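You operate a simulated robot arm through the tools that you are given. There is no shell and no other tool.

You run a simulated robot arm. Do the job below in one go: nothing can be reset, and whatever is moved stays where it is left.

TASK
Fit, grease and test the tall orange cap in the blue holder.
Fine: latch it, pump two shots of grease, hold the test button till the lamp lights, in that order.

The check looks at the end state, three seconds after you hand in, the way a careful person would. Anything else that was tipped, shoved, dropped, spilled or broken makes it a failure. Lids that push on must go on centred and level and be pressed home; caps that screw on are set level and turned clockwise until they are tight.

THE ROBOT
A 7-joint arm with a two-finger parallel gripper, fixed in place. Base frame: the origin is at the foot of the arm, x ahead of it, y to its left, z up; the work surface is at about z = 0.8. Units: m, degrees, N and s.
With the tool pointing down near the work surface it reaches from about 0.3 to 0.7 m from the base axis. Its first joint turns from -66.0 to 66.0 degrees. Payload 1.57 kg.
The TCP is the grasp point between the finger pads, 0.03 m short of the fingertips. In the tool frame z runs along the fingers and y along their closing line. Largest opening 0.11 m; finger width 0.024, thickness 0.012; the body of the gripper, 0.048 by 0.112 m, starts 0.078 m behind the TCP.
Orientation is that of the tool frame in the base frame, as a unit quaternion [x, y, z, w]. With the fingers straight down and closing along the base's y, the tool's x points along the base's -x, its y along +y and its z along -z.

THE INTERFACE
- The arm moves only by the tool jog_arm. Its arguments are lists of equal length, an entry for each row: "slide": the shift along the tool's x, y, z in mm, a list of three; "delta_rot": the turn, a rotation vector about the tool's x, y, z in degrees, a list of three; "grip": the gripper command, from -1 (shut) to 1 (fully open), values between in proportion. In form: {"slide": [[x, y, z], ...], "delta_rot": [[rx, ry, rz], ...], "grip": [grip, ...]}. A call has 1 to 20 rows; each row shifts and turns the commanded pose from where the row before left it, along the tool's axes as they then stand. Each row takes 0.2 s and may step no farther than 0.05 m and 8.6 degrees from the row before; otherwise, or with a gripper value out of range, the whole call is refused. Where a pose cannot be reached the arm comes as near as it can. A force on the tool above 90 N (or 10 N above the force at the start of the call, whichever is more), or a blocked arm, ends the call early, and 0.2 s more pass. Each finger travels about 0.108 m/s and halts on what it meets, pressing with about 29 N; the grip force reading is that of the motor and also rises with nothing between the fingers. The clock runs only during rows and for 0.2 s after the last one: add rows that do not move to give the fingers time. It gives the time, the measured TCP pose, the force on the tool (base axes), the opening and the grip force at its end, in the units of the frame above (readings bear some noise), with the torque about the TCP (base axes, N m) and any sound that the robot's microphone picked up.
- Cameras (640 x 400 px; columns grow to the right, rows downward): "scene" is fixed at [0.1753, -0.4087, 1.3898]; the picture's right is [0.62, -0.78, 0.00], its down [-0.55, -0.44, -0.71] and it looks along [0.56, 0.44, -0.70] (base axes); focal length 314 px, centre (320, 200). "wrist" rides on the gripper at [0.07, 0.016, -0.141] in the tool frame; the picture's right is [-0.23, 0.97, 0.00], its down [-0.86, -0.20, -0.48] and it looks along [-0.47, -0.11, 0.88] (tool axes); focal length 222 px, centre (320, 200). There is no depth. A picture from a camera that has moved, and an enlarged one, comes with that camera's place and axes in the base frame and with its lens.
- camera(camera): a new picture of that camera. It takes no simulated time.
- enlarge(camera, box): a new picture of the part [left, top, right, bottom] of that camera's present view, enlarged. It takes no simulated time.
- job_done(): hands the job in; it is judged then, once.

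Nothing tells you positions but the pictures and the camera data. Unless the task says otherwise, let go and move clear before handing in.

The tools are called after "Emit:" by a JSON object that holds its "fn" and its "kwargs". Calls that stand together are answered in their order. jog_arm: Moves the arm, as the interface text tells. Its arguments: {"type":"object","properties":{"slide":{"type":"array","items":{"type":"array","items":{"type":"number"}}},"delta_rot":{"type":"array","items":{"type":"array","items":{"type":"number"}}},"grip":{"type":"array","items":{"type":"number"}}},"required":["slide","delta_rot","grip"]} The other tools are called the same way: camera (camera) takes a picture; enlarge (camera, box) takes an enlarged picture of a part of a camera's view; job_done () hands the job in.

At the start:

```text
clock: 0.0
ee_pos: [0.3806, -0.0716, 1.1063]
orientation: [-0.001, 1.0, 0.0, 0.001]
wrist_force: [-0.1, 0.2, -0.3]
moment: [-0.04, 0.01, -0.03]
finger_gap: 0.1102
grasp_force: 0.0
```

scene: 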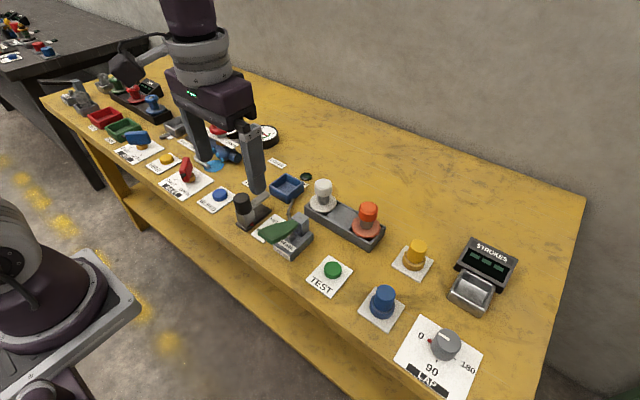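
wrist: 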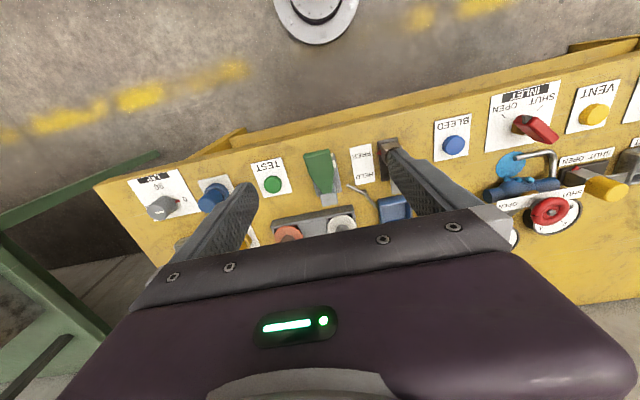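

I see a yellow bench crowded with controls: two caps on a tray (white and orange), a green lever, a TEST button, a black plunger and other devices. I'll look closer before moving anything.

Emit:
{"fn": "enlarge", "kwargs": {"camera": "scene", "box": [220, 150, 420, 275]}}

Emit:
{"fn": "enlarge", "kwargs": {"camera": "scene", "box": [60, 60, 260, 185]}}

Emit:
{"fn": "enlarge", "kwargs": {"camera": "scene", "box": [340, 220, 540, 400]}}

Emit:
{"fn": "enlarge", "kwargs": {"camera": "scene", "box": [0, 0, 160, 100]}}

```text
3.20 times, centred on (320, 212) of scene
camera zoom: at [0.1753, -0.4087, 1.3898], right [0.62, -0.78, 0.0], down [-0.55, -0.44, -0.71], along [0.56, 0.44, -0.7], focal length 1004 px, centre (320, 160)
```

zoom: 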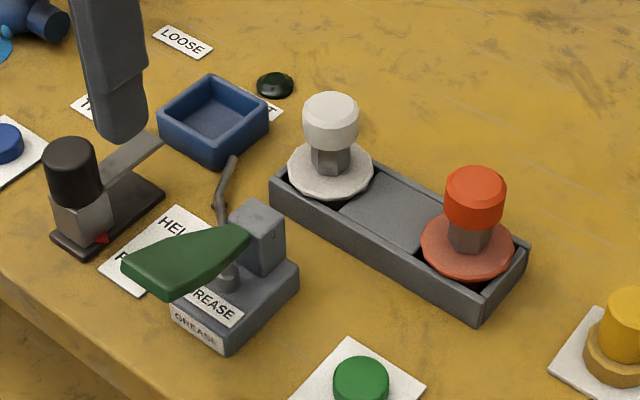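

```text
3.20 times, centred on (160, 122) of scene
camera zoom: at [0.1753, -0.4087, 1.3898], right [0.62, -0.78, 0.0], down [-0.55, -0.44, -0.71], along [0.56, 0.44, -0.7], focal length 1004 px, centre (832, 448)
```

zoom: 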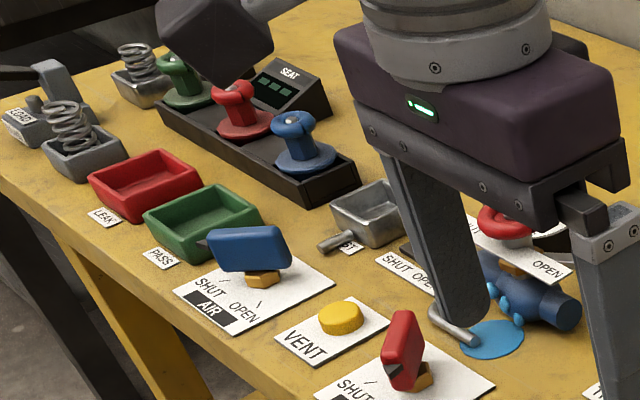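

```text
2.22 times, centred on (440, 310) of scene
camera zoom: at [0.1753, -0.4087, 1.3898], right [0.62, -0.78, 0.0], down [-0.55, -0.44, -0.71], along [0.56, 0.44, -0.7], focal length 697 px, centre (53, -44)
```

zoom: 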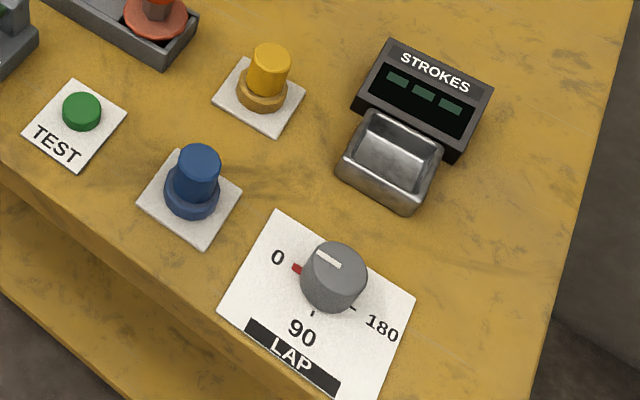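

```text
4.00 times, centred on (80, 50) of scene
camera zoom: at [0.1753, -0.4087, 1.3898], right [0.62, -0.78, 0.0], down [-0.55, -0.44, -0.71], along [0.56, 0.44, -0.7], focal length 1255 px, centre (1280, 800)
```

zoom: 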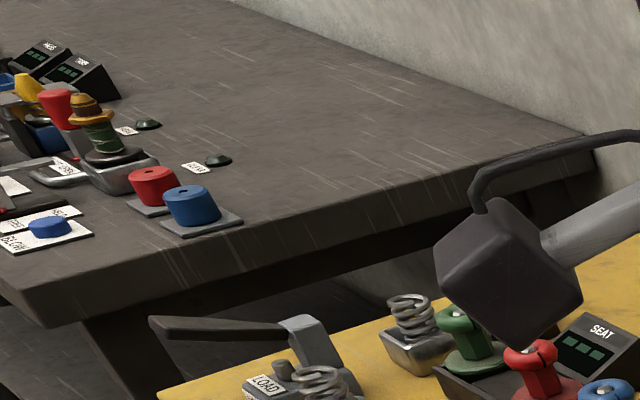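

I can make out a grease pump (green lever), a black toggle clamp beside a blue open box, and a tray with white and orange items. I'll zoom the wrist view before moving the arm away from the view.

Emit:
{"fn": "enlarge", "kwargs": {"camera": "wrist", "box": [240, 110, 440, 250]}}

Emit:
{"fn": "enlarge", "kwargs": {"camera": "wrist", "box": [420, 60, 640, 260]}}

Emit:
{"fn": "enlarge", "kwargs": {"camera": "wrist", "box": [100, 130, 320, 260]}}

```text
2.86 times, centred on (340, 180) of wrist
camera zoom: at [0.3116, -0.0558, 1.2476], right [0.23, 0.97, 0.0], down [0.86, -0.2, 0.48], along [0.47, -0.11, -0.88], focal length 635 px, centre (263, 257)
```

zoom: 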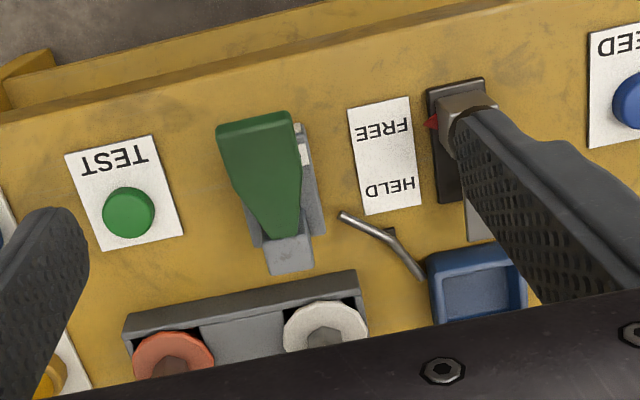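

```text
2.00 times, centred on (530, 160) of wrist
camera zoom: at [0.3116, -0.0558, 1.2476], right [0.23, 0.97, 0.0], down [0.86, -0.2, 0.48], along [0.47, -0.11, -0.88], focal length 444 px, centre (-100, 280)
```

zoom: 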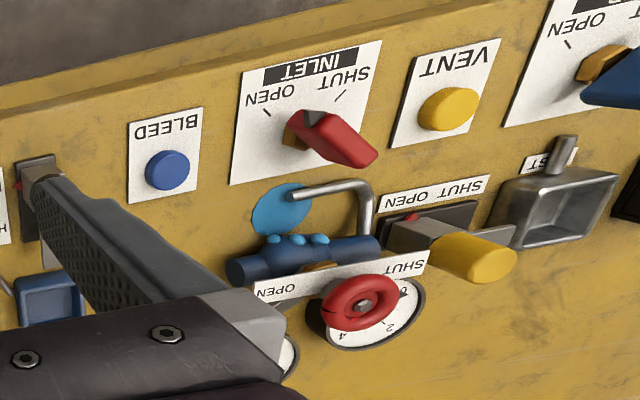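

```text
2.91 times, centred on (210, 195) of wrist
camera zoom: at [0.3116, -0.0558, 1.2476], right [0.23, 0.97, 0.0], down [0.86, -0.2, 0.48], along [0.47, -0.11, -0.88], focal length 646 px, centre (640, 214)
```

zoom: 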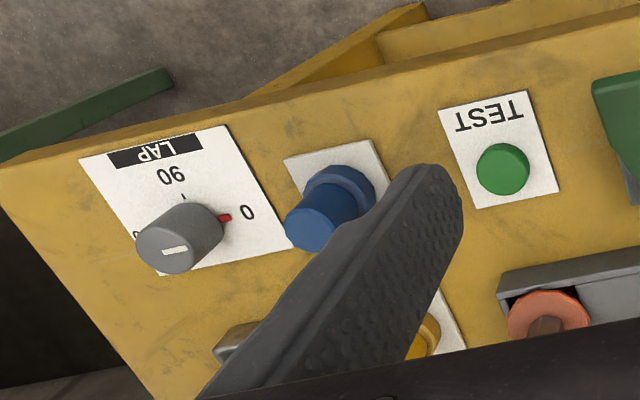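

The orange part sits at about (0.61, -0.20), the blue holder at about (0.605, 0.05), and the black latch knob at about (0.465, 0.054). I'll swing the arm left to clear the view for the scene camera.

Emit:
{"fn": "jog_arm", "kwargs": {"slide": [[0, 50, 0], [0, 50, 0], [0, 50, 0], [0, 50, 0], [0, 50, 0], [0, 50, 0], [0, 0, 0]], "delta_rot": [[0, 0, 0], [0, 0, 0], [0, 0, 0], [0, 0, 0], [0, 0, 0], [0, 0, 0], [0, 0, 0]], "grip": [1, 1, 1, 1, 1, 1, 1]}}

Emit:
{"fn": "enlarge", "kwargs": {"camera": "scene", "box": [220, 150, 320, 250]}}

Emit:
{"fn": "enlarge", "kwargs": {"camera": "scene", "box": [290, 160, 400, 250]}}

Emit:
{"fn": "camera", "kwargs": {"camera": "scene"}}

Emit:
{"fn": "camera", "kwargs": {"camera": "wrist"}}

```text
clock: 1.6
ee_pos: [0.3829, 0.2272, 1.1051]
orientation: [0.0, 1.0, 0.0, 0.0]
wrist_force: [-0.3, -0.7, 0.9]
moment: [0.01, 0.0, -0.02]
finger_gap: 0.1101
grasp_force: 0.1
```

```text
4.00 times, centred on (270, 200) of scene
camera zoom: at [0.1753, -0.4087, 1.3898], right [0.62, -0.78, 0.0], down [-0.55, -0.44, -0.71], along [0.56, 0.44, -0.7], focal length 1255 px, centre (520, 200)
```

zoom: 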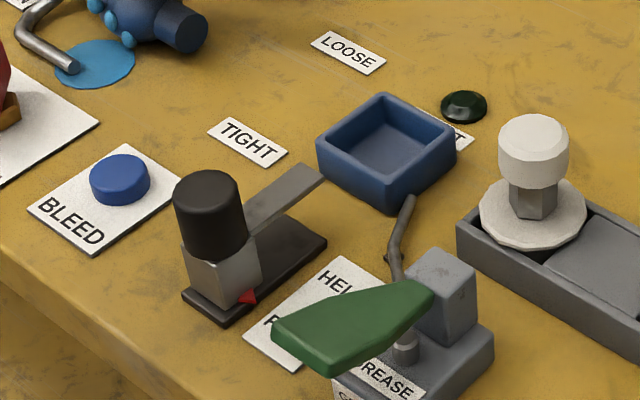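

```text
4.44 times, centred on (345, 205) of scene
camera zoom: at [0.1753, -0.4087, 1.3898], right [0.62, -0.78, 0.0], down [-0.55, -0.44, -0.71], along [0.56, 0.44, -0.7], focal length 1394 px, centre (209, 178)
```

zoom: 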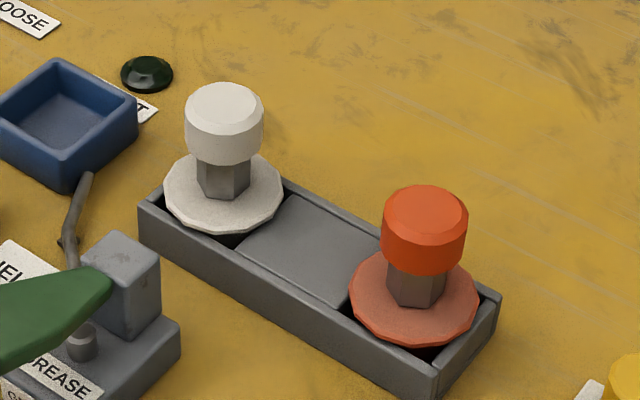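

```text
taken
```

scene: 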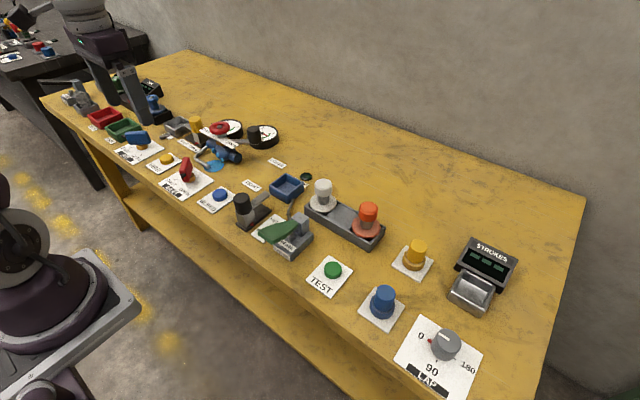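

```text
taken
camera wrist: at [0.313, 0.2445, 1.2458], right [0.23, 0.97, 0.0], down [0.86, -0.2, 0.48], along [0.47, -0.11, -0.88], focal length 222 px, centre (320, 200)
```

wrist: 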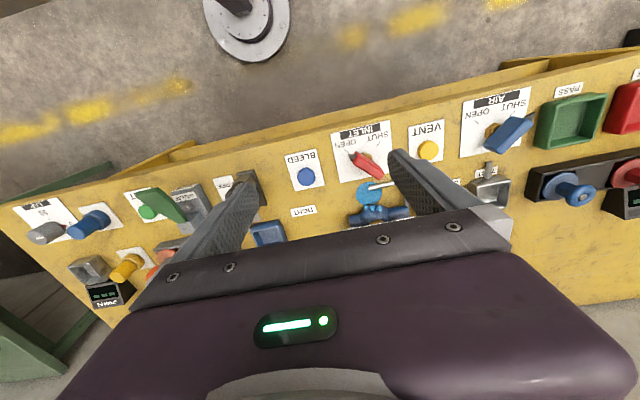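

The arm is clear now, and I can see TIGHT/LOOSE tags, a lamp behind the blue box and the latch. I'll zoom on the neighbouring devices to know which tag belongs to which.

Emit:
{"fn": "enlarge", "kwargs": {"camera": "scene", "box": [180, 105, 300, 180]}}

Emit:
{"fn": "enlarge", "kwargs": {"camera": "scene", "box": [275, 165, 335, 205]}}

Emit:
{"fn": "enlarge", "kwargs": {"camera": "scene", "box": [225, 185, 325, 265]}}

Emit:
{"fn": "enlarge", "kwargs": {"camera": "scene", "box": [300, 240, 360, 300]}}

Emit:
{"fn": "enlarge", "kwargs": {"camera": "scene", "box": [440, 225, 530, 325]}}

```text
5.33 times, centred on (240, 142) of scene
camera zoom: at [0.1753, -0.4087, 1.3898], right [0.62, -0.78, 0.0], down [-0.55, -0.44, -0.71], along [0.56, 0.44, -0.7], focal length 1673 px, centre (747, 507)
```

zoom: 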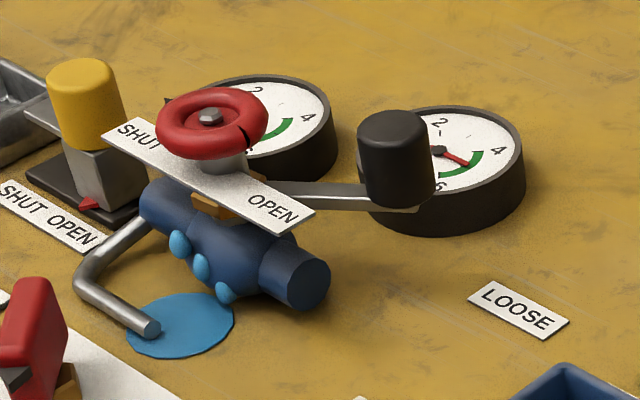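

```text
10.00 times, centred on (305, 185) of scene
camera zoom: at [0.1753, -0.4087, 1.3898], right [0.62, -0.78, 0.0], down [-0.55, -0.44, -0.71], along [0.56, 0.44, -0.7], focal length 3138 px, centre (470, 350)
```

zoom: 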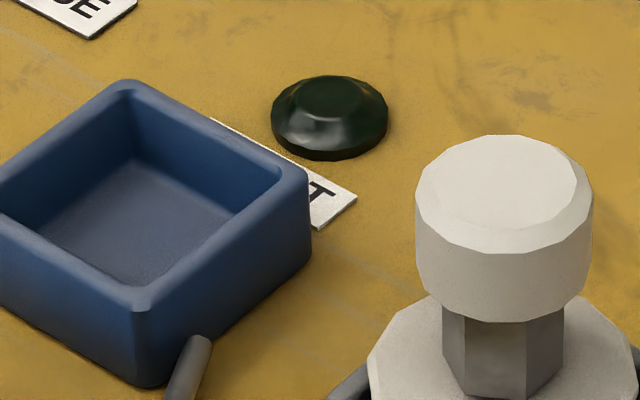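

```text
5.00 times, centred on (275, 225) of scene
camera zoom: at [0.1753, -0.4087, 1.3898], right [0.62, -0.78, 0.0], down [-0.55, -0.44, -0.71], along [0.56, 0.44, -0.7], focal length 1569 px, centre (545, 75)
```

zoom: 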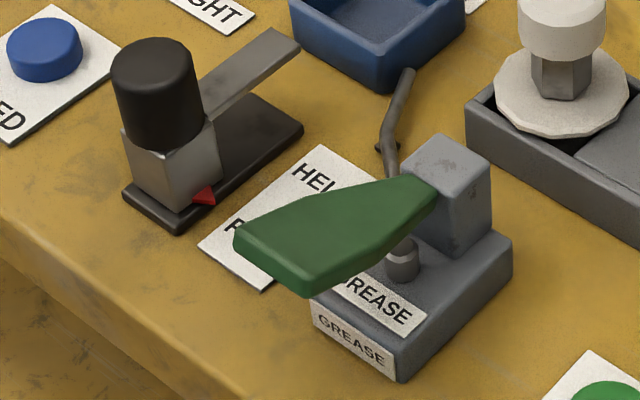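

```text
6.67 times, centred on (330, 270) of scene
camera zoom: at [0.1753, -0.4087, 1.3898], right [0.62, -0.78, 0.0], down [-0.55, -0.44, -0.71], along [0.56, 0.44, -0.7], focal length 2092 px, centre (253, -267)
```

zoom: 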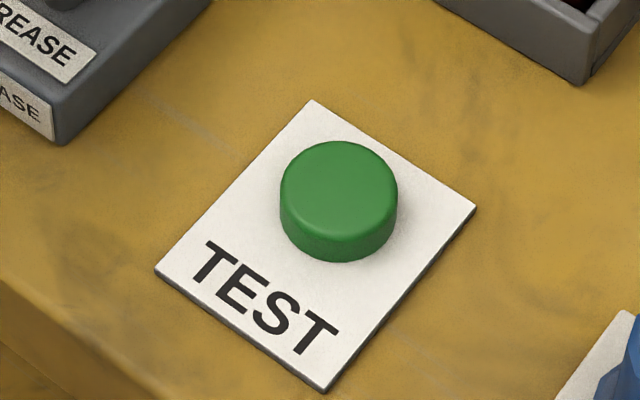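

```text
4.00 times, centred on (485, 275) of scene
camera zoom: at [0.1753, -0.4087, 1.3898], right [0.62, -0.78, 0.0], down [-0.55, -0.44, -0.71], along [0.56, 0.44, -0.7], focal length 1255 px, centre (-340, -100)
```

zoom: 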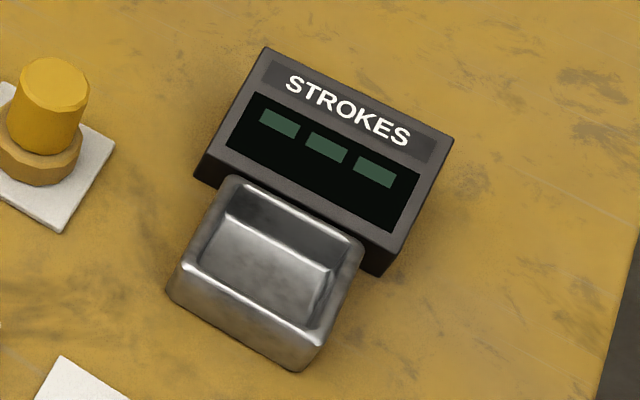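

TIGHT/LOOSE belong to the neighbouring valve with the black-knobbed lever, so this job needs only the tray, blue holder, HELD/FREE latch, grease pump, TEST button and lamp. Now I'll zoom harder on the orange part and how it sits in the tray.

Emit:
{"fn": "enlarge", "kwargs": {"camera": "scene", "box": [345, 195, 393, 249]}}

Emit:
{"fn": "enlarge", "kwargs": {"camera": "scene", "box": [300, 172, 360, 222]}}

Emit:
{"fn": "jog_arm", "kwargs": {"slide": [[0, -50, 0], [0, -50, 0], [0, -50, 0], [0, -50, 0], [0, -50, 0], [0, -50, 0], [0, -50, 0], [0, -50, 0], [-30, -20, 30], [-40, 0, 30], [0, 0, 0]], "delta_rot": [[0, 0, 0], [0, 0, 0], [0, 0, 0], [0, 0, 0], [0, 0, 0], [0, 0, 0], [0, 0, 0], [0, 0, 0], [0, 0, 0], [0, 0, 0], [0, 0, 0]], "grip": [1, 1, 1, 1, 1, 1, 1, 1, 1, 1, 1]}}

Emit:
{"fn": "camera", "kwargs": {"camera": "wrist"}}

```text
7.41 times, centred on (369, 222) of scene
camera zoom: at [0.1753, -0.4087, 1.3898], right [0.62, -0.78, 0.0], down [-0.55, -0.44, -0.71], along [0.56, 0.44, -0.7], focal length 2324 px, centre (-43, 37)
```

zoom: 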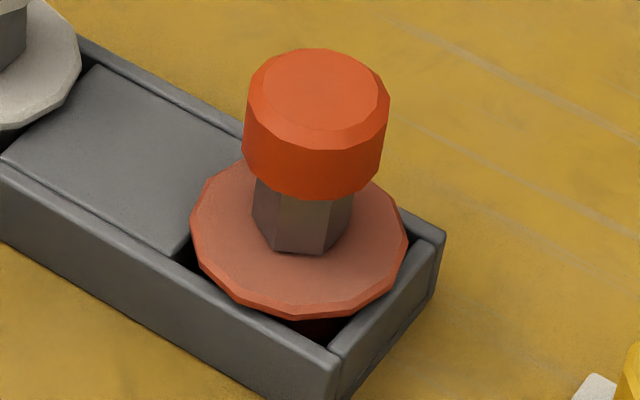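

```text
8.00 times, centred on (330, 197) of scene
camera zoom: at [0.1753, -0.4087, 1.3898], right [0.62, -0.78, 0.0], down [-0.55, -0.44, -0.71], along [0.56, 0.44, -0.7], focal length 2510 px, centre (240, 224)
```

zoom: 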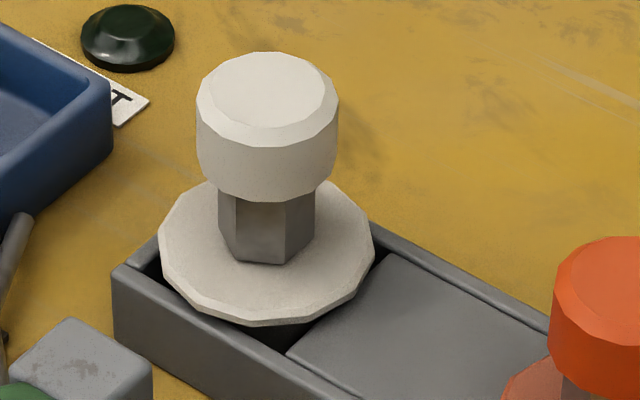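

```text
clock: 4.0
ee_pos: [0.4495, -0.1918, 1.0466]
orientation: [0.0, 1.0, 0.0, -0.001]
wrist_force: [0.4, -0.2, -0.9]
moment: [-0.03, 0.0, 0.0]
finger_gap: 0.1105
grasp_force: 0.2
```

```text
taken
camera wrist: at [0.3796, -0.1758, 1.1881], right [0.23, 0.97, 0.0], down [0.85, -0.2, 0.48], along [0.47, -0.11, -0.88], focal length 222 px, centre (320, 200)
```

wrist: 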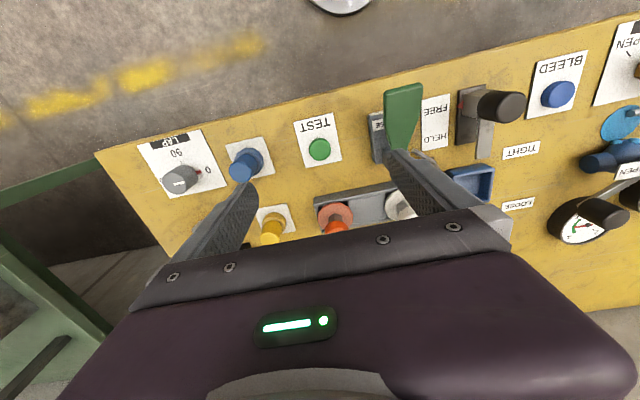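

The orange part has a disc flange resting on the tray rim, with a dark plug below and a round knob on top. I'll zoom the wrist view to refine its position before approaching.

Emit:
{"fn": "enlarge", "kwargs": {"camera": "wrist", "box": [300, 170, 400, 240]}}

Emit:
{"fn": "enlarge", "kwargs": {"camera": "wrist", "box": [360, 70, 560, 220]}}

```text
5.71 times, centred on (350, 205) of wrist
camera zoom: at [0.3796, -0.1758, 1.1881], right [0.23, 0.97, 0.0], down [0.85, -0.2, 0.48], along [0.47, -0.11, -0.88], focal length 1269 px, centre (149, 171)
```

zoom: 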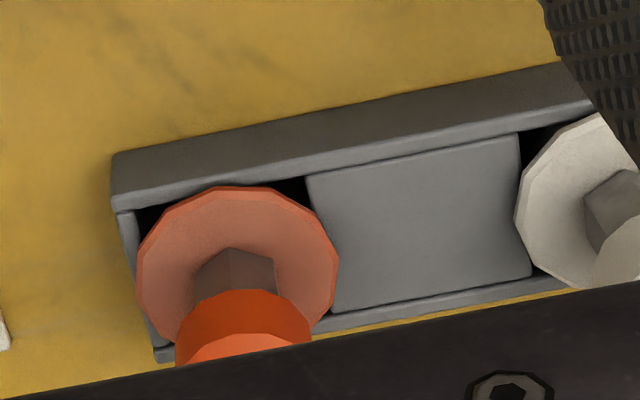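

```text
2.67 times, centred on (460, 145) of wrist
camera zoom: at [0.3796, -0.1758, 1.1881], right [0.23, 0.97, 0.0], down [0.85, -0.2, 0.48], along [0.47, -0.11, -0.88], focal length 592 px, centre (-53, 347)
```

zoom: 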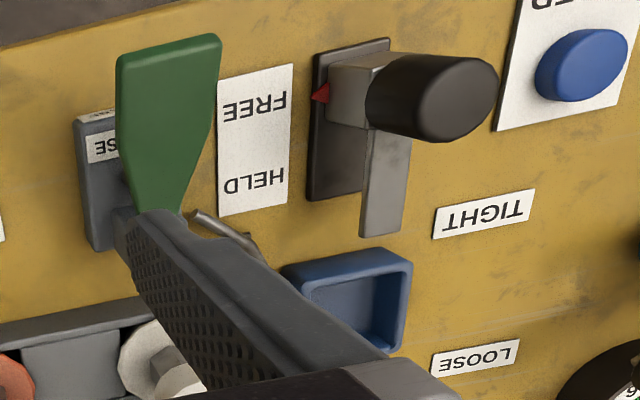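

The orange knob's axis is near (0.614, -0.20) with its top at about z = 0.90. I'll move above it at a safe height and look down through the fingers to centre.

Emit:
{"fn": "jog_arm", "kwargs": {"slide": [[-41, -2, 0], [-41, -2, 0], [-41, -2, 0], [-41, -2, 0], [0, 0, 0], [0, 0, 0]], "delta_rot": [[0, 0, 0], [0, 0, 0], [0, 0, 0], [0, 0, 0], [0, 0, 0], [0, 0, 0]], "grip": [1, 1, 1, 1, 1, 1]}}

Emit:
{"fn": "camera", "kwargs": {"camera": "wrist"}}

Emit:
{"fn": "enlarge", "kwargs": {"camera": "wrist", "box": [260, 90, 380, 190]}}

Emit:
{"fn": "camera", "kwargs": {"camera": "scene"}}

```text
clock: 5.4
ee_pos: [0.6153, -0.1996, 1.045]
orientation: [0.0, 1.0, -0.001, 0.001]
wrist_force: [1.5, 0.2, 0.0]
moment: [-0.01, 0.0, 0.02]
finger_gap: 0.1099
grasp_force: 0.1
```

```text
taken
camera wrist: at [0.546, -0.1842, 1.1863], right [0.23, 0.97, 0.0], down [0.86, -0.2, 0.48], along [0.47, -0.11, -0.88], focal length 222 px, centre (320, 200)
```

wrist: 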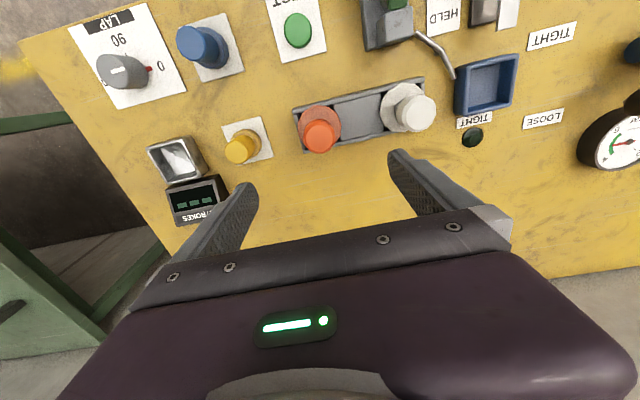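

```text
4.00 times, centred on (320, 140) of wrist
camera zoom: at [0.546, -0.1842, 1.1863], right [0.23, 0.97, 0.0], down [0.86, -0.2, 0.48], along [0.47, -0.11, -0.88], focal length 888 px, centre (320, 440)
```

zoom: 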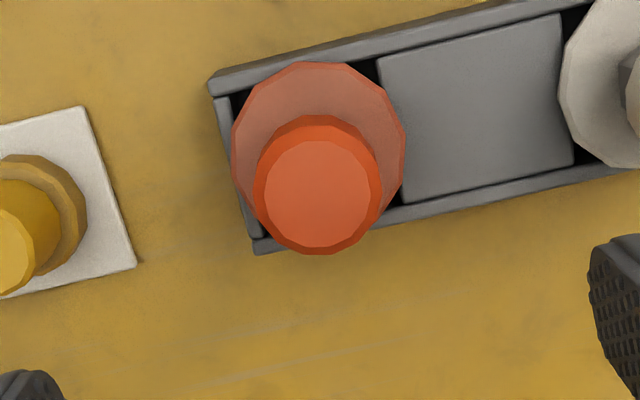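

```text
taken
```

scene: 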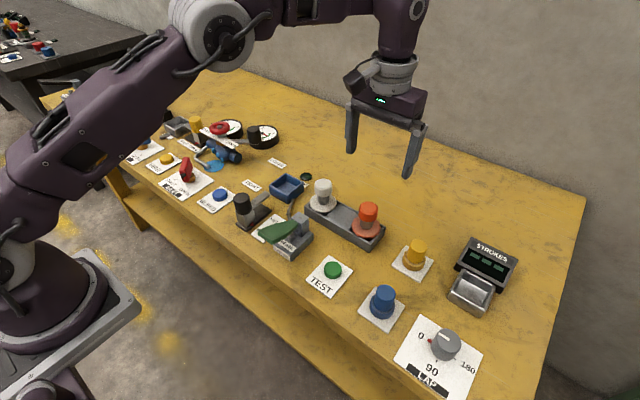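

The view is clear: knob axis at about (0.6115, -0.2003), top z about 0.905. The lamp behind the holder is tagged TIGHT. Before picking, I'll look over the holder the same way to measure it.

Emit:
{"fn": "jog_arm", "kwargs": {"slide": [[0, 50, 0], [0, 50, 0], [0, 50, 0], [0, 50, 0], [0, 50, 0], [0, 0, 0], [0, 0, 0]], "delta_rot": [[0, 0, 0], [0, 0, 0], [0, 0, 0], [0, 0, 0], [0, 0, 0], [0, 0, 0], [0, 0, 0]], "grip": [1, 1, 1, 1, 1, 1, 1]}}

Emit:
{"fn": "camera", "kwargs": {"camera": "wrist"}}

Emit:
{"fn": "enlarge", "kwargs": {"camera": "wrist", "box": [260, 80, 380, 180]}}

Emit:
{"fn": "enlarge", "kwargs": {"camera": "wrist", "box": [200, 0, 360, 100]}}

```text
clock: 7.0
ee_pos: [0.6152, 0.0512, 1.0445]
orientation: [0.0, 1.0, 0.0, -0.001]
wrist_force: [0.2, 0.6, 0.6]
moment: [0.02, -0.01, 0.01]
finger_gap: 0.1102
grasp_force: 0.1
```

```text
taken
camera wrist: at [0.5467, 0.068, 1.1862], right [0.23, 0.97, 0.0], down [0.86, -0.2, 0.48], along [0.47, -0.11, -0.88], focal length 222 px, centre (320, 200)
```

wrist: 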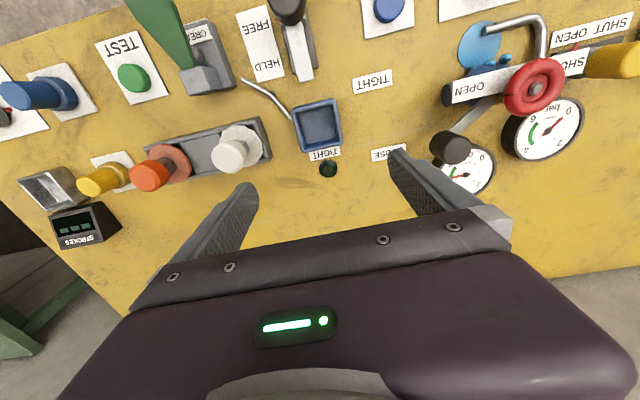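

```text
4.00 times, centred on (320, 130) of wrist
camera zoom: at [0.5467, 0.068, 1.1862], right [0.23, 0.97, 0.0], down [0.86, -0.2, 0.48], along [0.47, -0.11, -0.88], focal length 888 px, centre (320, 480)
```

zoom: 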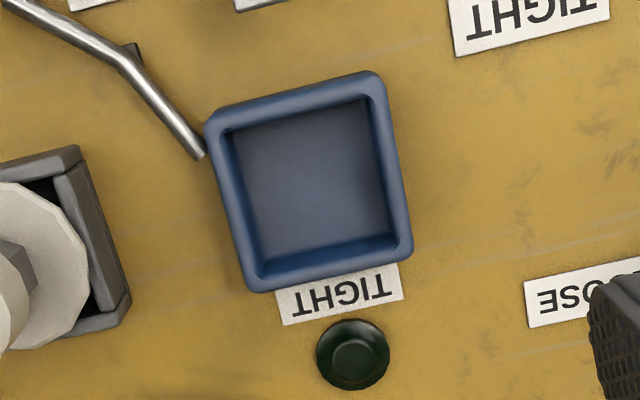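

```text
4.00 times, centred on (280, 50) of wrist
camera zoom: at [0.5467, 0.068, 1.1862], right [0.23, 0.97, 0.0], down [0.86, -0.2, 0.48], along [0.47, -0.11, -0.88], focal length 888 px, centre (480, 800)
```

zoom: 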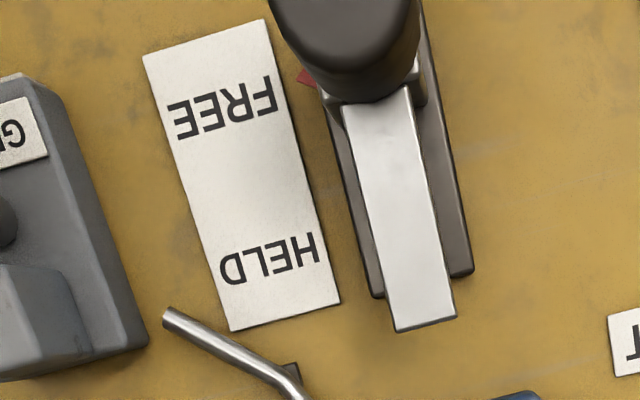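

The holder is axis-aligned, centred at about (0.612, 0.049), about 67 mm square with its rim near z = 0.83. The latch tongue lies on y = 0.049 and must travel about 45 mm in +x from FREE to HELD. Next I go back over the orange cap and descend around its knob.

Emit:
{"fn": "jog_arm", "kwargs": {"slide": [[3.7, -50, 0], [0, -50, 0], [0, -50, 0], [0, -50, 0], [0, -50, 0], [0, -1.5, 0], [0, 0, 40], [0, 0, 40], [0, 0, 25], [0, 0, 0], [0, 0, 0]], "delta_rot": [[0, 0, 0], [0, 0, 0], [0, 0, 0], [0, 0, 0], [0, 0, 0], [0, 0, 0], [0, 0, 0], [0, 0, 0], [0, 0, 0], [0, 0, 0], [0, 0, 0]], "grip": [1, 1, 1, 1, 1, 1, 1, 1, 1, 1, 1]}}

Emit:
{"fn": "camera", "kwargs": {"camera": "wrist"}}

Emit:
{"fn": "enlarge", "kwargs": {"camera": "scene", "box": [300, 130, 460, 250]}}

```text
refused: row 1 steps farther than a row can; nothing moved
```

```text
taken
camera wrist: at [0.5467, 0.068, 1.1862], right [0.23, 0.97, 0.0], down [0.86, -0.2, 0.48], along [0.47, -0.11, -0.88], focal length 222 px, centre (320, 200)
```

wrist: 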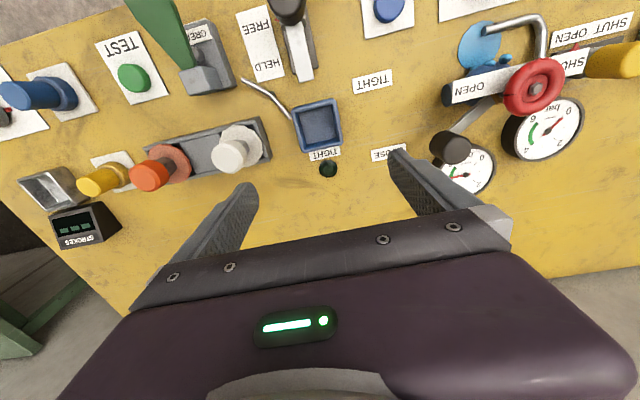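

```text
3.33 times, centred on (380, 190) of scene
camera zoom: at [0.1753, -0.4087, 1.3898], right [0.62, -0.78, 0.0], down [-0.55, -0.44, -0.71], along [0.56, 0.44, -0.7], focal length 1046 px, centre (120, 233)
```

zoom: 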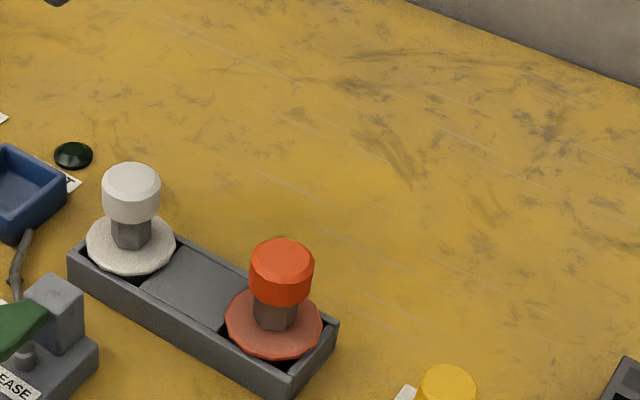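

The step was refused because the combined shift was just over 50 mm, and nothing moved. I'll repeat with smaller steps and stop the descent above the knob to check centring.

Emit:
{"fn": "jog_arm", "kwargs": {"slide": [[3.7, -42, 0], [0, -42, 0], [0, -42, 0], [0, -42, 0], [0, -42, 0], [0, -41.5, 0], [0, 0, 40], [0, 0, 40], [0, 0, 0], [0, 0, 0]], "delta_rot": [[0, 0, 0], [0, 0, 0], [0, 0, 0], [0, 0, 0], [0, 0, 0], [0, 0, 0], [0, 0, 0], [0, 0, 0], [0, 0, 0], [0, 0, 0]], "grip": [1, 1, 1, 1, 1, 1, 1, 1, 1, 1]}}

Emit:
{"fn": "camera", "kwargs": {"camera": "wrist"}}

Emit:
{"fn": "enlarge", "kwargs": {"camera": "scene", "box": [300, 130, 460, 250]}}

```text
clock: 9.2
ee_pos: [0.6086, -0.203, 0.9656]
orientation: [-0.001, 1.0, 0.0, 0.0]
wrist_force: [0.0, 0.2, 1.0]
moment: [-0.02, 0.03, -0.04]
finger_gap: 0.1099
grasp_force: 0.1
```

```text
taken
camera wrist: at [0.5407, -0.1864, 1.1079], right [0.23, 0.97, 0.0], down [0.86, -0.2, 0.48], along [0.47, -0.11, -0.88], focal length 222 px, centre (320, 200)
```

wrist: 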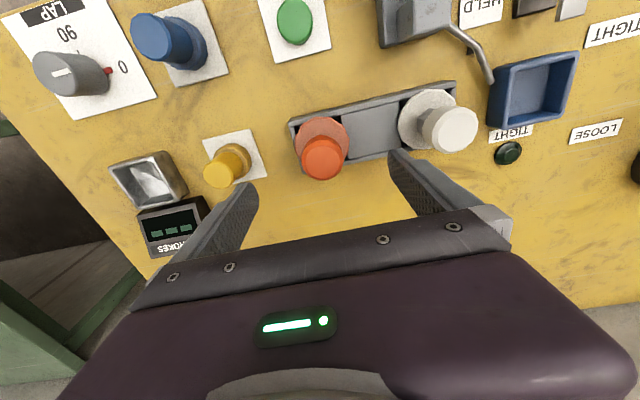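

```text
3.33 times, centred on (380, 190) of scene
camera zoom: at [0.1753, -0.4087, 1.3898], right [0.62, -0.78, 0.0], down [-0.55, -0.44, -0.71], along [0.56, 0.44, -0.7], focal length 1046 px, centre (120, 233)
```

zoom: 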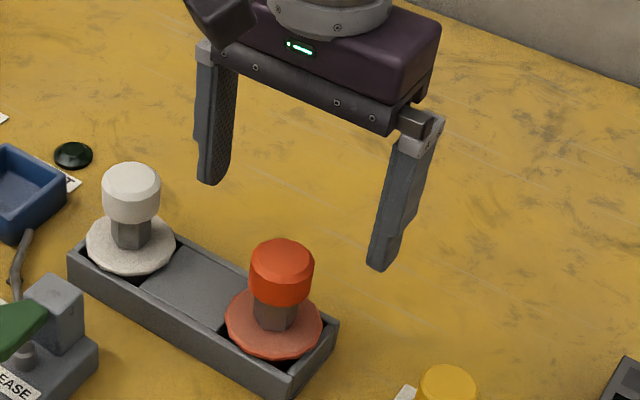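

I'm above the knob; readings carry a millimetre or two of noise. I'll zoom to check the knob's offset relative to the gripper.

Emit:
{"fn": "enlarge", "kwargs": {"camera": "wrist", "box": [270, 100, 390, 200]}}

```text
4.00 times, centred on (330, 150) of wrist
camera zoom: at [0.5407, -0.1864, 1.1079], right [0.23, 0.97, 0.0], down [0.86, -0.2, 0.48], along [0.47, -0.11, -0.88], focal length 888 px, centre (280, 400)
```

zoom: 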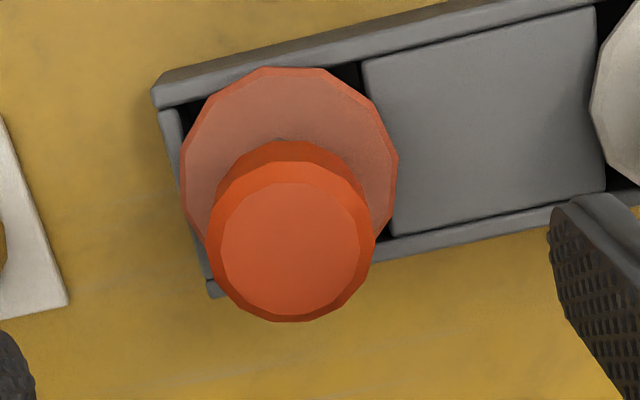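

Offset is about 0 in x and +2 mm in y, so I shift by that, descend to grasp height z about 0.889, and close on the knob.

Emit:
{"fn": "jog_arm", "kwargs": {"slide": [[0, 2, 20], [0, 0, 30], [0, 0, 27], [0, 0, 0], [0, 0, 0], [0, 0, 0], [0, 0, 0], [0, 0, 0]], "delta_rot": [[0, 0, 0], [0, 0, 0], [0, 0, 0], [0, 0, 0], [0, 0, 0], [0, 0, 0], [0, 0, 0], [0, 0, 0]], "grip": [1, 1, 1, 1, 0.2, -0.2, -1, -1]}}

Emit:
{"fn": "enlarge", "kwargs": {"camera": "scene", "box": [300, 130, 460, 250]}}

Emit:
{"fn": "camera", "kwargs": {"camera": "wrist"}}

```text
clock: 11.0
ee_pos: [0.6105, -0.1996, 0.8911]
orientation: [0.0, 1.0, 0.0, 0.0]
wrist_force: [-0.1, -1.3, 0.2]
moment: [-0.02, 0.0, 0.0]
finger_gap: 0.0416
grasp_force: 29.0
```

```text
3.33 times, centred on (380, 190) of scene
camera zoom: at [0.1754, -0.4087, 1.3898], right [0.62, -0.78, 0.0], down [-0.55, -0.44, -0.71], along [0.56, 0.44, -0.7], focal length 1046 px, centre (120, 233)
```

zoom: 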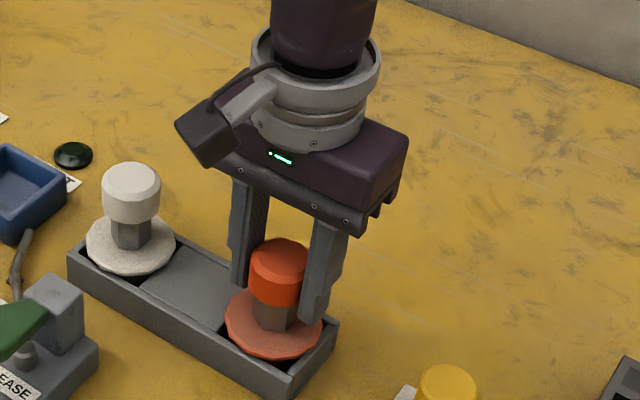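

```text
taken
camera wrist: at [0.5417, -0.1836, 1.0316], right [0.23, 0.97, 0.0], down [0.86, -0.2, 0.48], along [0.47, -0.11, -0.88], focal length 222 px, centre (320, 200)
```

wrist: 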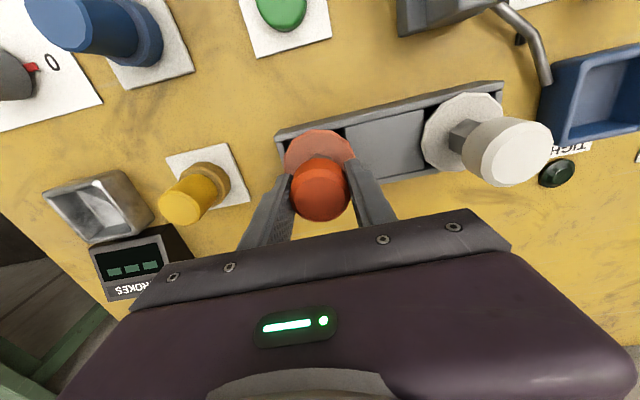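

The knob is gripped with a 41.6 mm gap. I'll lift straight up and look at the underside.

Emit:
{"fn": "jog_arm", "kwargs": {"slide": [[0, 0, -10], [0, 0, -20], [0, 0, -30], [0, 0, -30], [0, 0, -30], [0, 0, 0], [0, 0, 0]], "delta_rot": [[0, 0, 0], [0, 0, 0], [0, 0, 0], [0, 0, 0], [0, 0, 0], [0, 0, 0], [0, 0, 0]], "grip": [-1, -1, -1, -1, -1, -1, -1]}}

Emit:
{"fn": "enlarge", "kwargs": {"camera": "scene", "box": [300, 110, 460, 250]}}

Emit:
{"fn": "camera", "kwargs": {"camera": "wrist"}}

```text
clock: 12.6
ee_pos: [0.6111, -0.2015, 1.008]
orientation: [-0.001, 1.0, 0.0, 0.001]
wrist_force: [0.4, 0.1, -5.3]
moment: [-0.01, 0.0, -0.06]
finger_gap: 0.0415
grasp_force: 29.2
```

```text
2.86 times, centred on (380, 180) of scene
camera zoom: at [0.1754, -0.4087, 1.3898], right [0.62, -0.78, 0.0], down [-0.55, -0.44, -0.71], along [0.56, 0.44, -0.7], focal length 896 px, centre (149, 257)
```

zoom: 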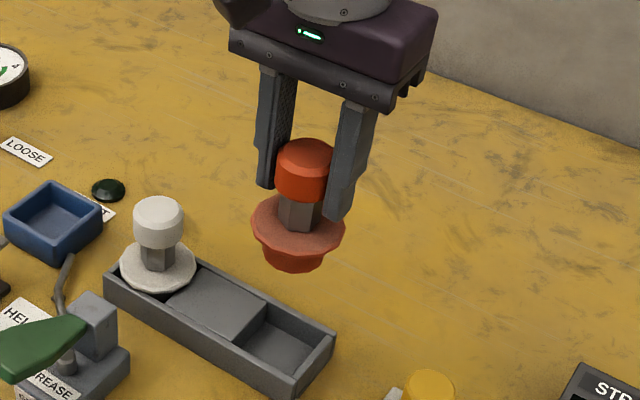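

```text
taken
camera wrist: at [0.5418, -0.1843, 1.1502], right [0.23, 0.97, 0.0], down [0.86, -0.2, 0.48], along [0.47, -0.11, -0.88], focal length 222 px, centre (320, 200)
```

wrist: 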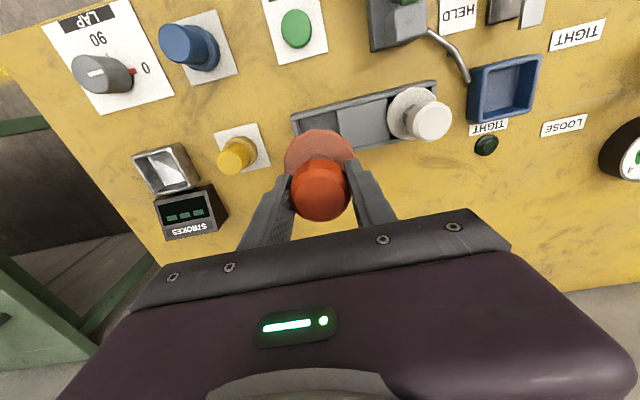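

The cap came up clean, showing a round plug under the disc, weighing about 5 N. I'll zoom on the plug to judge its size.

Emit:
{"fn": "enlarge", "kwargs": {"camera": "scene", "box": [380, 150, 430, 210]}}

Emit:
{"fn": "enlarge", "kwargs": {"camera": "scene", "box": [290, 180, 430, 260]}}

```text
6.67 times, centred on (405, 180) of scene
camera zoom: at [0.1754, -0.4087, 1.3898], right [0.62, -0.78, 0.0], down [-0.55, -0.44, -0.71], along [0.56, 0.44, -0.7], focal length 2092 px, centre (-247, 333)
```

zoom: 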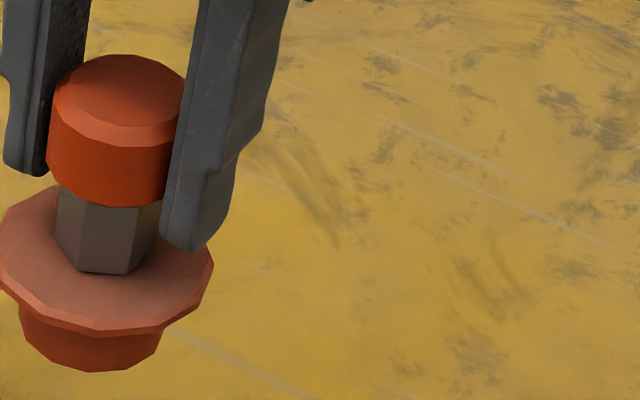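

```text
4.57 times, centred on (360, 220) of scene
camera zoom: at [0.1754, -0.4087, 1.3898], right [0.62, -0.78, 0.0], down [-0.55, -0.44, -0.71], along [0.56, 0.44, -0.7], focal length 1434 px, centre (137, 109)
```

zoom: 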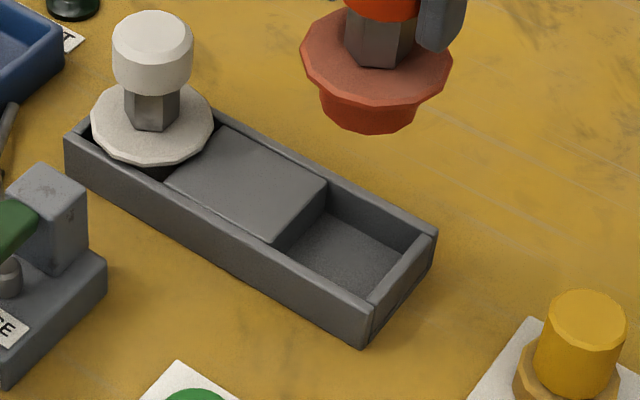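

The plug is round, roughly 45 mm across, so it fits the 56 mm holder cavity with margin. I'll raise a bit more to clear the white cap, move 250 mm in +y over the holder and check alignment.

Emit:
{"fn": "jog_arm", "kwargs": {"slide": [[0, 0, -40], [0, 40, 0], [0, 42, 0], [0, 42, 0], [0, 42, 0], [0, 42, 0], [0, 42, 0], [0, 0, 40], [0, 0, 20], [0, 0, 0], [0, 0, 0]], "delta_rot": [[0, 0, 0], [0, 0, 0], [0, 0, 0], [0, 0, 0], [0, 0, 0], [0, 0, 0], [0, 0, 0], [0, 0, 0], [0, 0, 0], [0, 0, 0], [0, 0, 0]], "grip": [-1, -1, -1, -1, -1, -1, -1, -1, -1, -1, -1]}}

Emit:
{"fn": "camera", "kwargs": {"camera": "wrist"}}

Emit:
{"fn": "enlarge", "kwargs": {"camera": "wrist", "box": [250, 80, 390, 220]}}

Emit:
{"fn": "enlarge", "kwargs": {"camera": "scene", "box": [240, 100, 360, 220]}}

```text
clock: 15.0
ee_pos: [0.61, 0.0516, 0.9882]
orientation: [0.001, 1.0, -0.001, 0.0]
wrist_force: [0.6, 0.7, -5.1]
moment: [-0.02, -0.01, -0.01]
finger_gap: 0.0414
grasp_force: 29.2
```

```text
taken
camera wrist: at [0.5414, 0.0674, 1.1297], right [0.23, 0.97, 0.0], down [0.86, -0.2, 0.48], along [0.47, -0.11, -0.88], focal length 222 px, centre (320, 200)
```

wrist: 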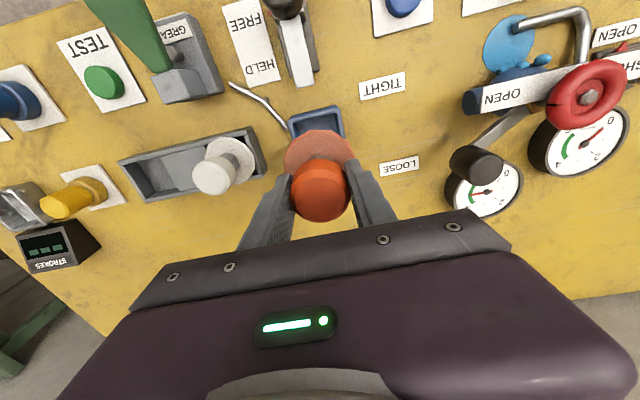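

```text
2.86 times, centred on (320, 150) of wrist
camera zoom: at [0.5414, 0.0674, 1.1297], right [0.23, 0.97, 0.0], down [0.86, -0.2, 0.48], along [0.47, -0.11, -0.88], focal length 635 px, centre (320, 343)
```

zoom: 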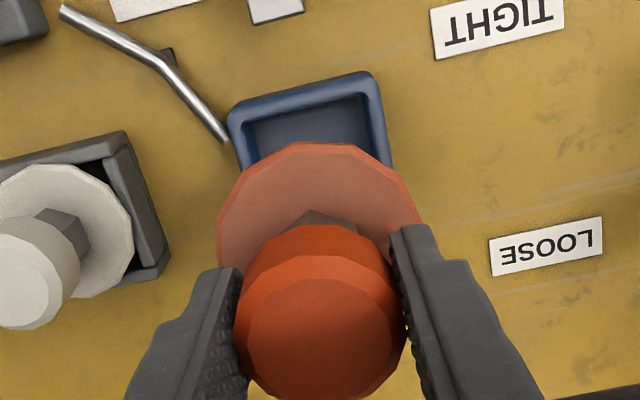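

```text
3.33 times, centred on (300, 160) of scene
camera zoom: at [0.1754, -0.4087, 1.3898], right [0.62, -0.78, 0.0], down [-0.55, -0.44, -0.71], along [0.56, 0.44, -0.7], focal length 1046 px, centre (387, 333)
```

zoom: 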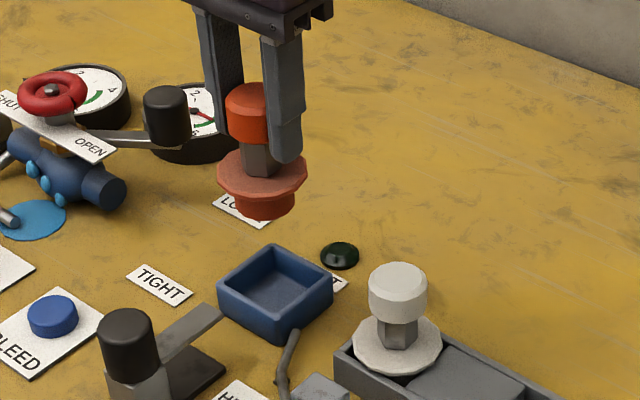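

Alignment is within about 1–1.5 mm. I'll correct y by -1.5 mm and lower to just above contact.

Emit:
{"fn": "jog_arm", "kwargs": {"slide": [[0, -1.5, 20], [0, 0, 30], [0, 0, 25], [0, 0, 10], [0, 0, 0], [0, 0, 0]], "delta_rot": [[0, 0, 0], [0, 0, 0], [0, 0, 0], [0, 0, 0], [0, 0, 0], [0, 0, 0]], "grip": [-1, -1, -1, -1, -1, -1]}}

Emit:
{"fn": "enlarge", "kwargs": {"camera": "scene", "box": [240, 130, 340, 220]}}

Emit:
{"fn": "enlarge", "kwargs": {"camera": "wrist", "box": [250, 60, 390, 200]}}

```text
clock: 16.4
ee_pos: [0.6122, 0.0491, 0.904]
orientation: [0.0, 1.0, -0.001, 0.001]
wrist_force: [0.3, 0.7, -6.3]
moment: [0.01, 0.03, 0.02]
finger_gap: 0.0417
grasp_force: 28.7
```

```text
4.44 times, centred on (290, 175) of scene
camera zoom: at [0.1754, -0.4087, 1.3898], right [0.62, -0.78, 0.0], down [-0.55, -0.44, -0.71], along [0.56, 0.44, -0.7], focal length 1394 px, centre (453, 311)
```

zoom: 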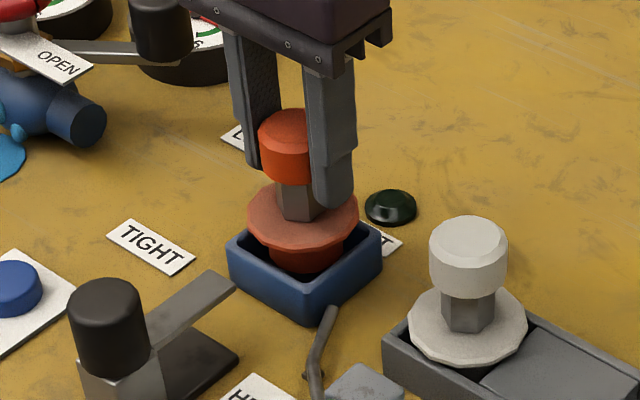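

```text
2.86 times, centred on (320, 130) of wrist
camera zoom: at [0.5425, 0.0656, 1.0449], right [0.23, 0.97, 0.0], down [0.86, -0.2, 0.48], along [0.47, -0.11, -0.88], focal length 635 px, centre (320, 400)
```

zoom: 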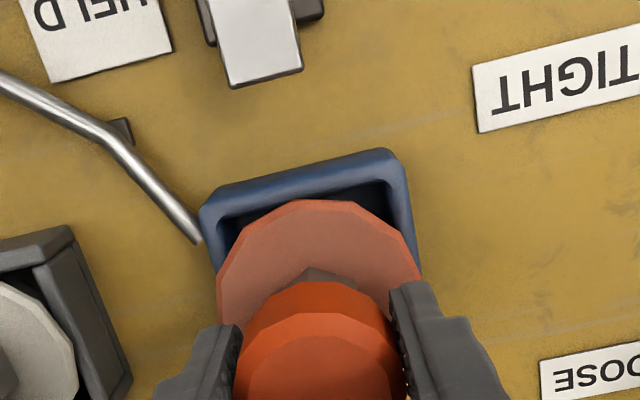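

The plug is entering the holder centred. I'll lower it in small steps until it seats.

Emit:
{"fn": "jog_arm", "kwargs": {"slide": [[0, 0, 3], [0, 0, 3], [0, 0, 3], [0, 0, 2], [0, 0, 0]], "delta_rot": [[0, 0, 0], [0, 0, 0], [0, 0, 0], [0, 0, 0], [0, 0, 0]], "grip": [-1, -1, -1, -1, -1]}}

Emit:
{"fn": "enlarge", "kwargs": {"camera": "scene", "box": [240, 130, 340, 220]}}

```text
clock: 17.6
ee_pos: [0.6115, 0.0496, 0.8937]
orientation: [0.001, 1.0, 0.0, 0.0]
wrist_force: [0.3, -1.2, -4.7]
moment: [0.01, 0.01, 0.0]
finger_gap: 0.0415
grasp_force: 29.3
```

```text
4.44 times, centred on (290, 175) of scene
camera zoom: at [0.1754, -0.4087, 1.3898], right [0.62, -0.78, 0.0], down [-0.55, -0.44, -0.71], along [0.56, 0.44, -0.7], focal length 1394 px, centre (453, 311)
```

zoom: 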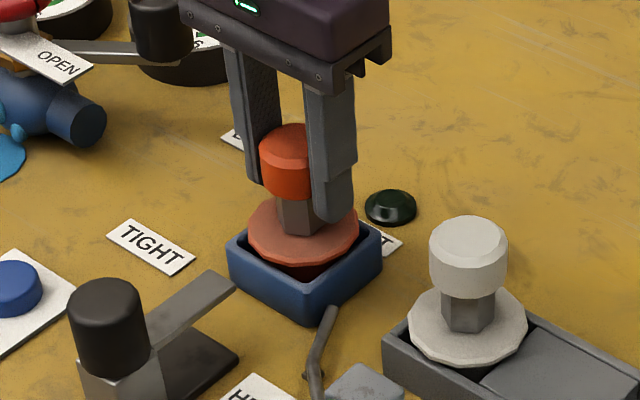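

No contact yet, so I'll continue down in 1.5 mm steps.

Emit:
{"fn": "jog_arm", "kwargs": {"slide": [[0, 0, 1.5], [0, 0, 1.5], [0, 0, 0]], "delta_rot": [[0, 0, 0], [0, 0, 0], [0, 0, 0]], "grip": [-1, -1, -1]}}

Emit:
{"fn": "jog_arm", "kwargs": {"slide": [[0, 0, 1.5], [0, 0, 1], [0, 0, 0]], "delta_rot": [[0, 0, 0], [0, 0, 0], [0, 0, 0]], "grip": [-1, -1, -1]}}

Emit:
{"fn": "enlarge", "kwargs": {"camera": "scene", "box": [240, 130, 340, 220]}}

```text
clock: 18.4
ee_pos: [0.6116, 0.0481, 0.8894]
orientation: [0.0, 1.0, 0.0, 0.0]
wrist_force: [-1.8, -0.2, 2.7]
moment: [0.02, 0.1, -0.02]
finger_gap: 0.0417
grasp_force: 29.1
```

```text
clock: 19.2
ee_pos: [0.6121, 0.0489, 0.8882]
orientation: [0.0, 1.0, -0.001, 0.001]
wrist_force: [-0.9, -2.2, 26.0]
moment: [0.19, -0.07, 0.07]
finger_gap: 0.0416
grasp_force: 29.3
```

```text
4.44 times, centred on (290, 175) of scene
camera zoom: at [0.1748, -0.4088, 1.3899], right [0.62, -0.78, 0.0], down [-0.55, -0.44, -0.71], along [0.56, 0.44, -0.7], focal length 1394 px, centre (453, 311)
```

zoom: 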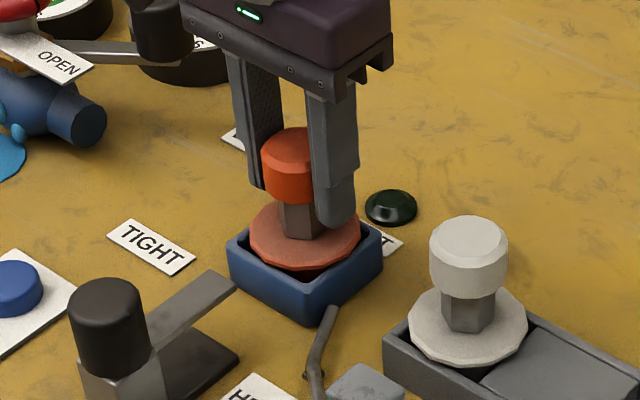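

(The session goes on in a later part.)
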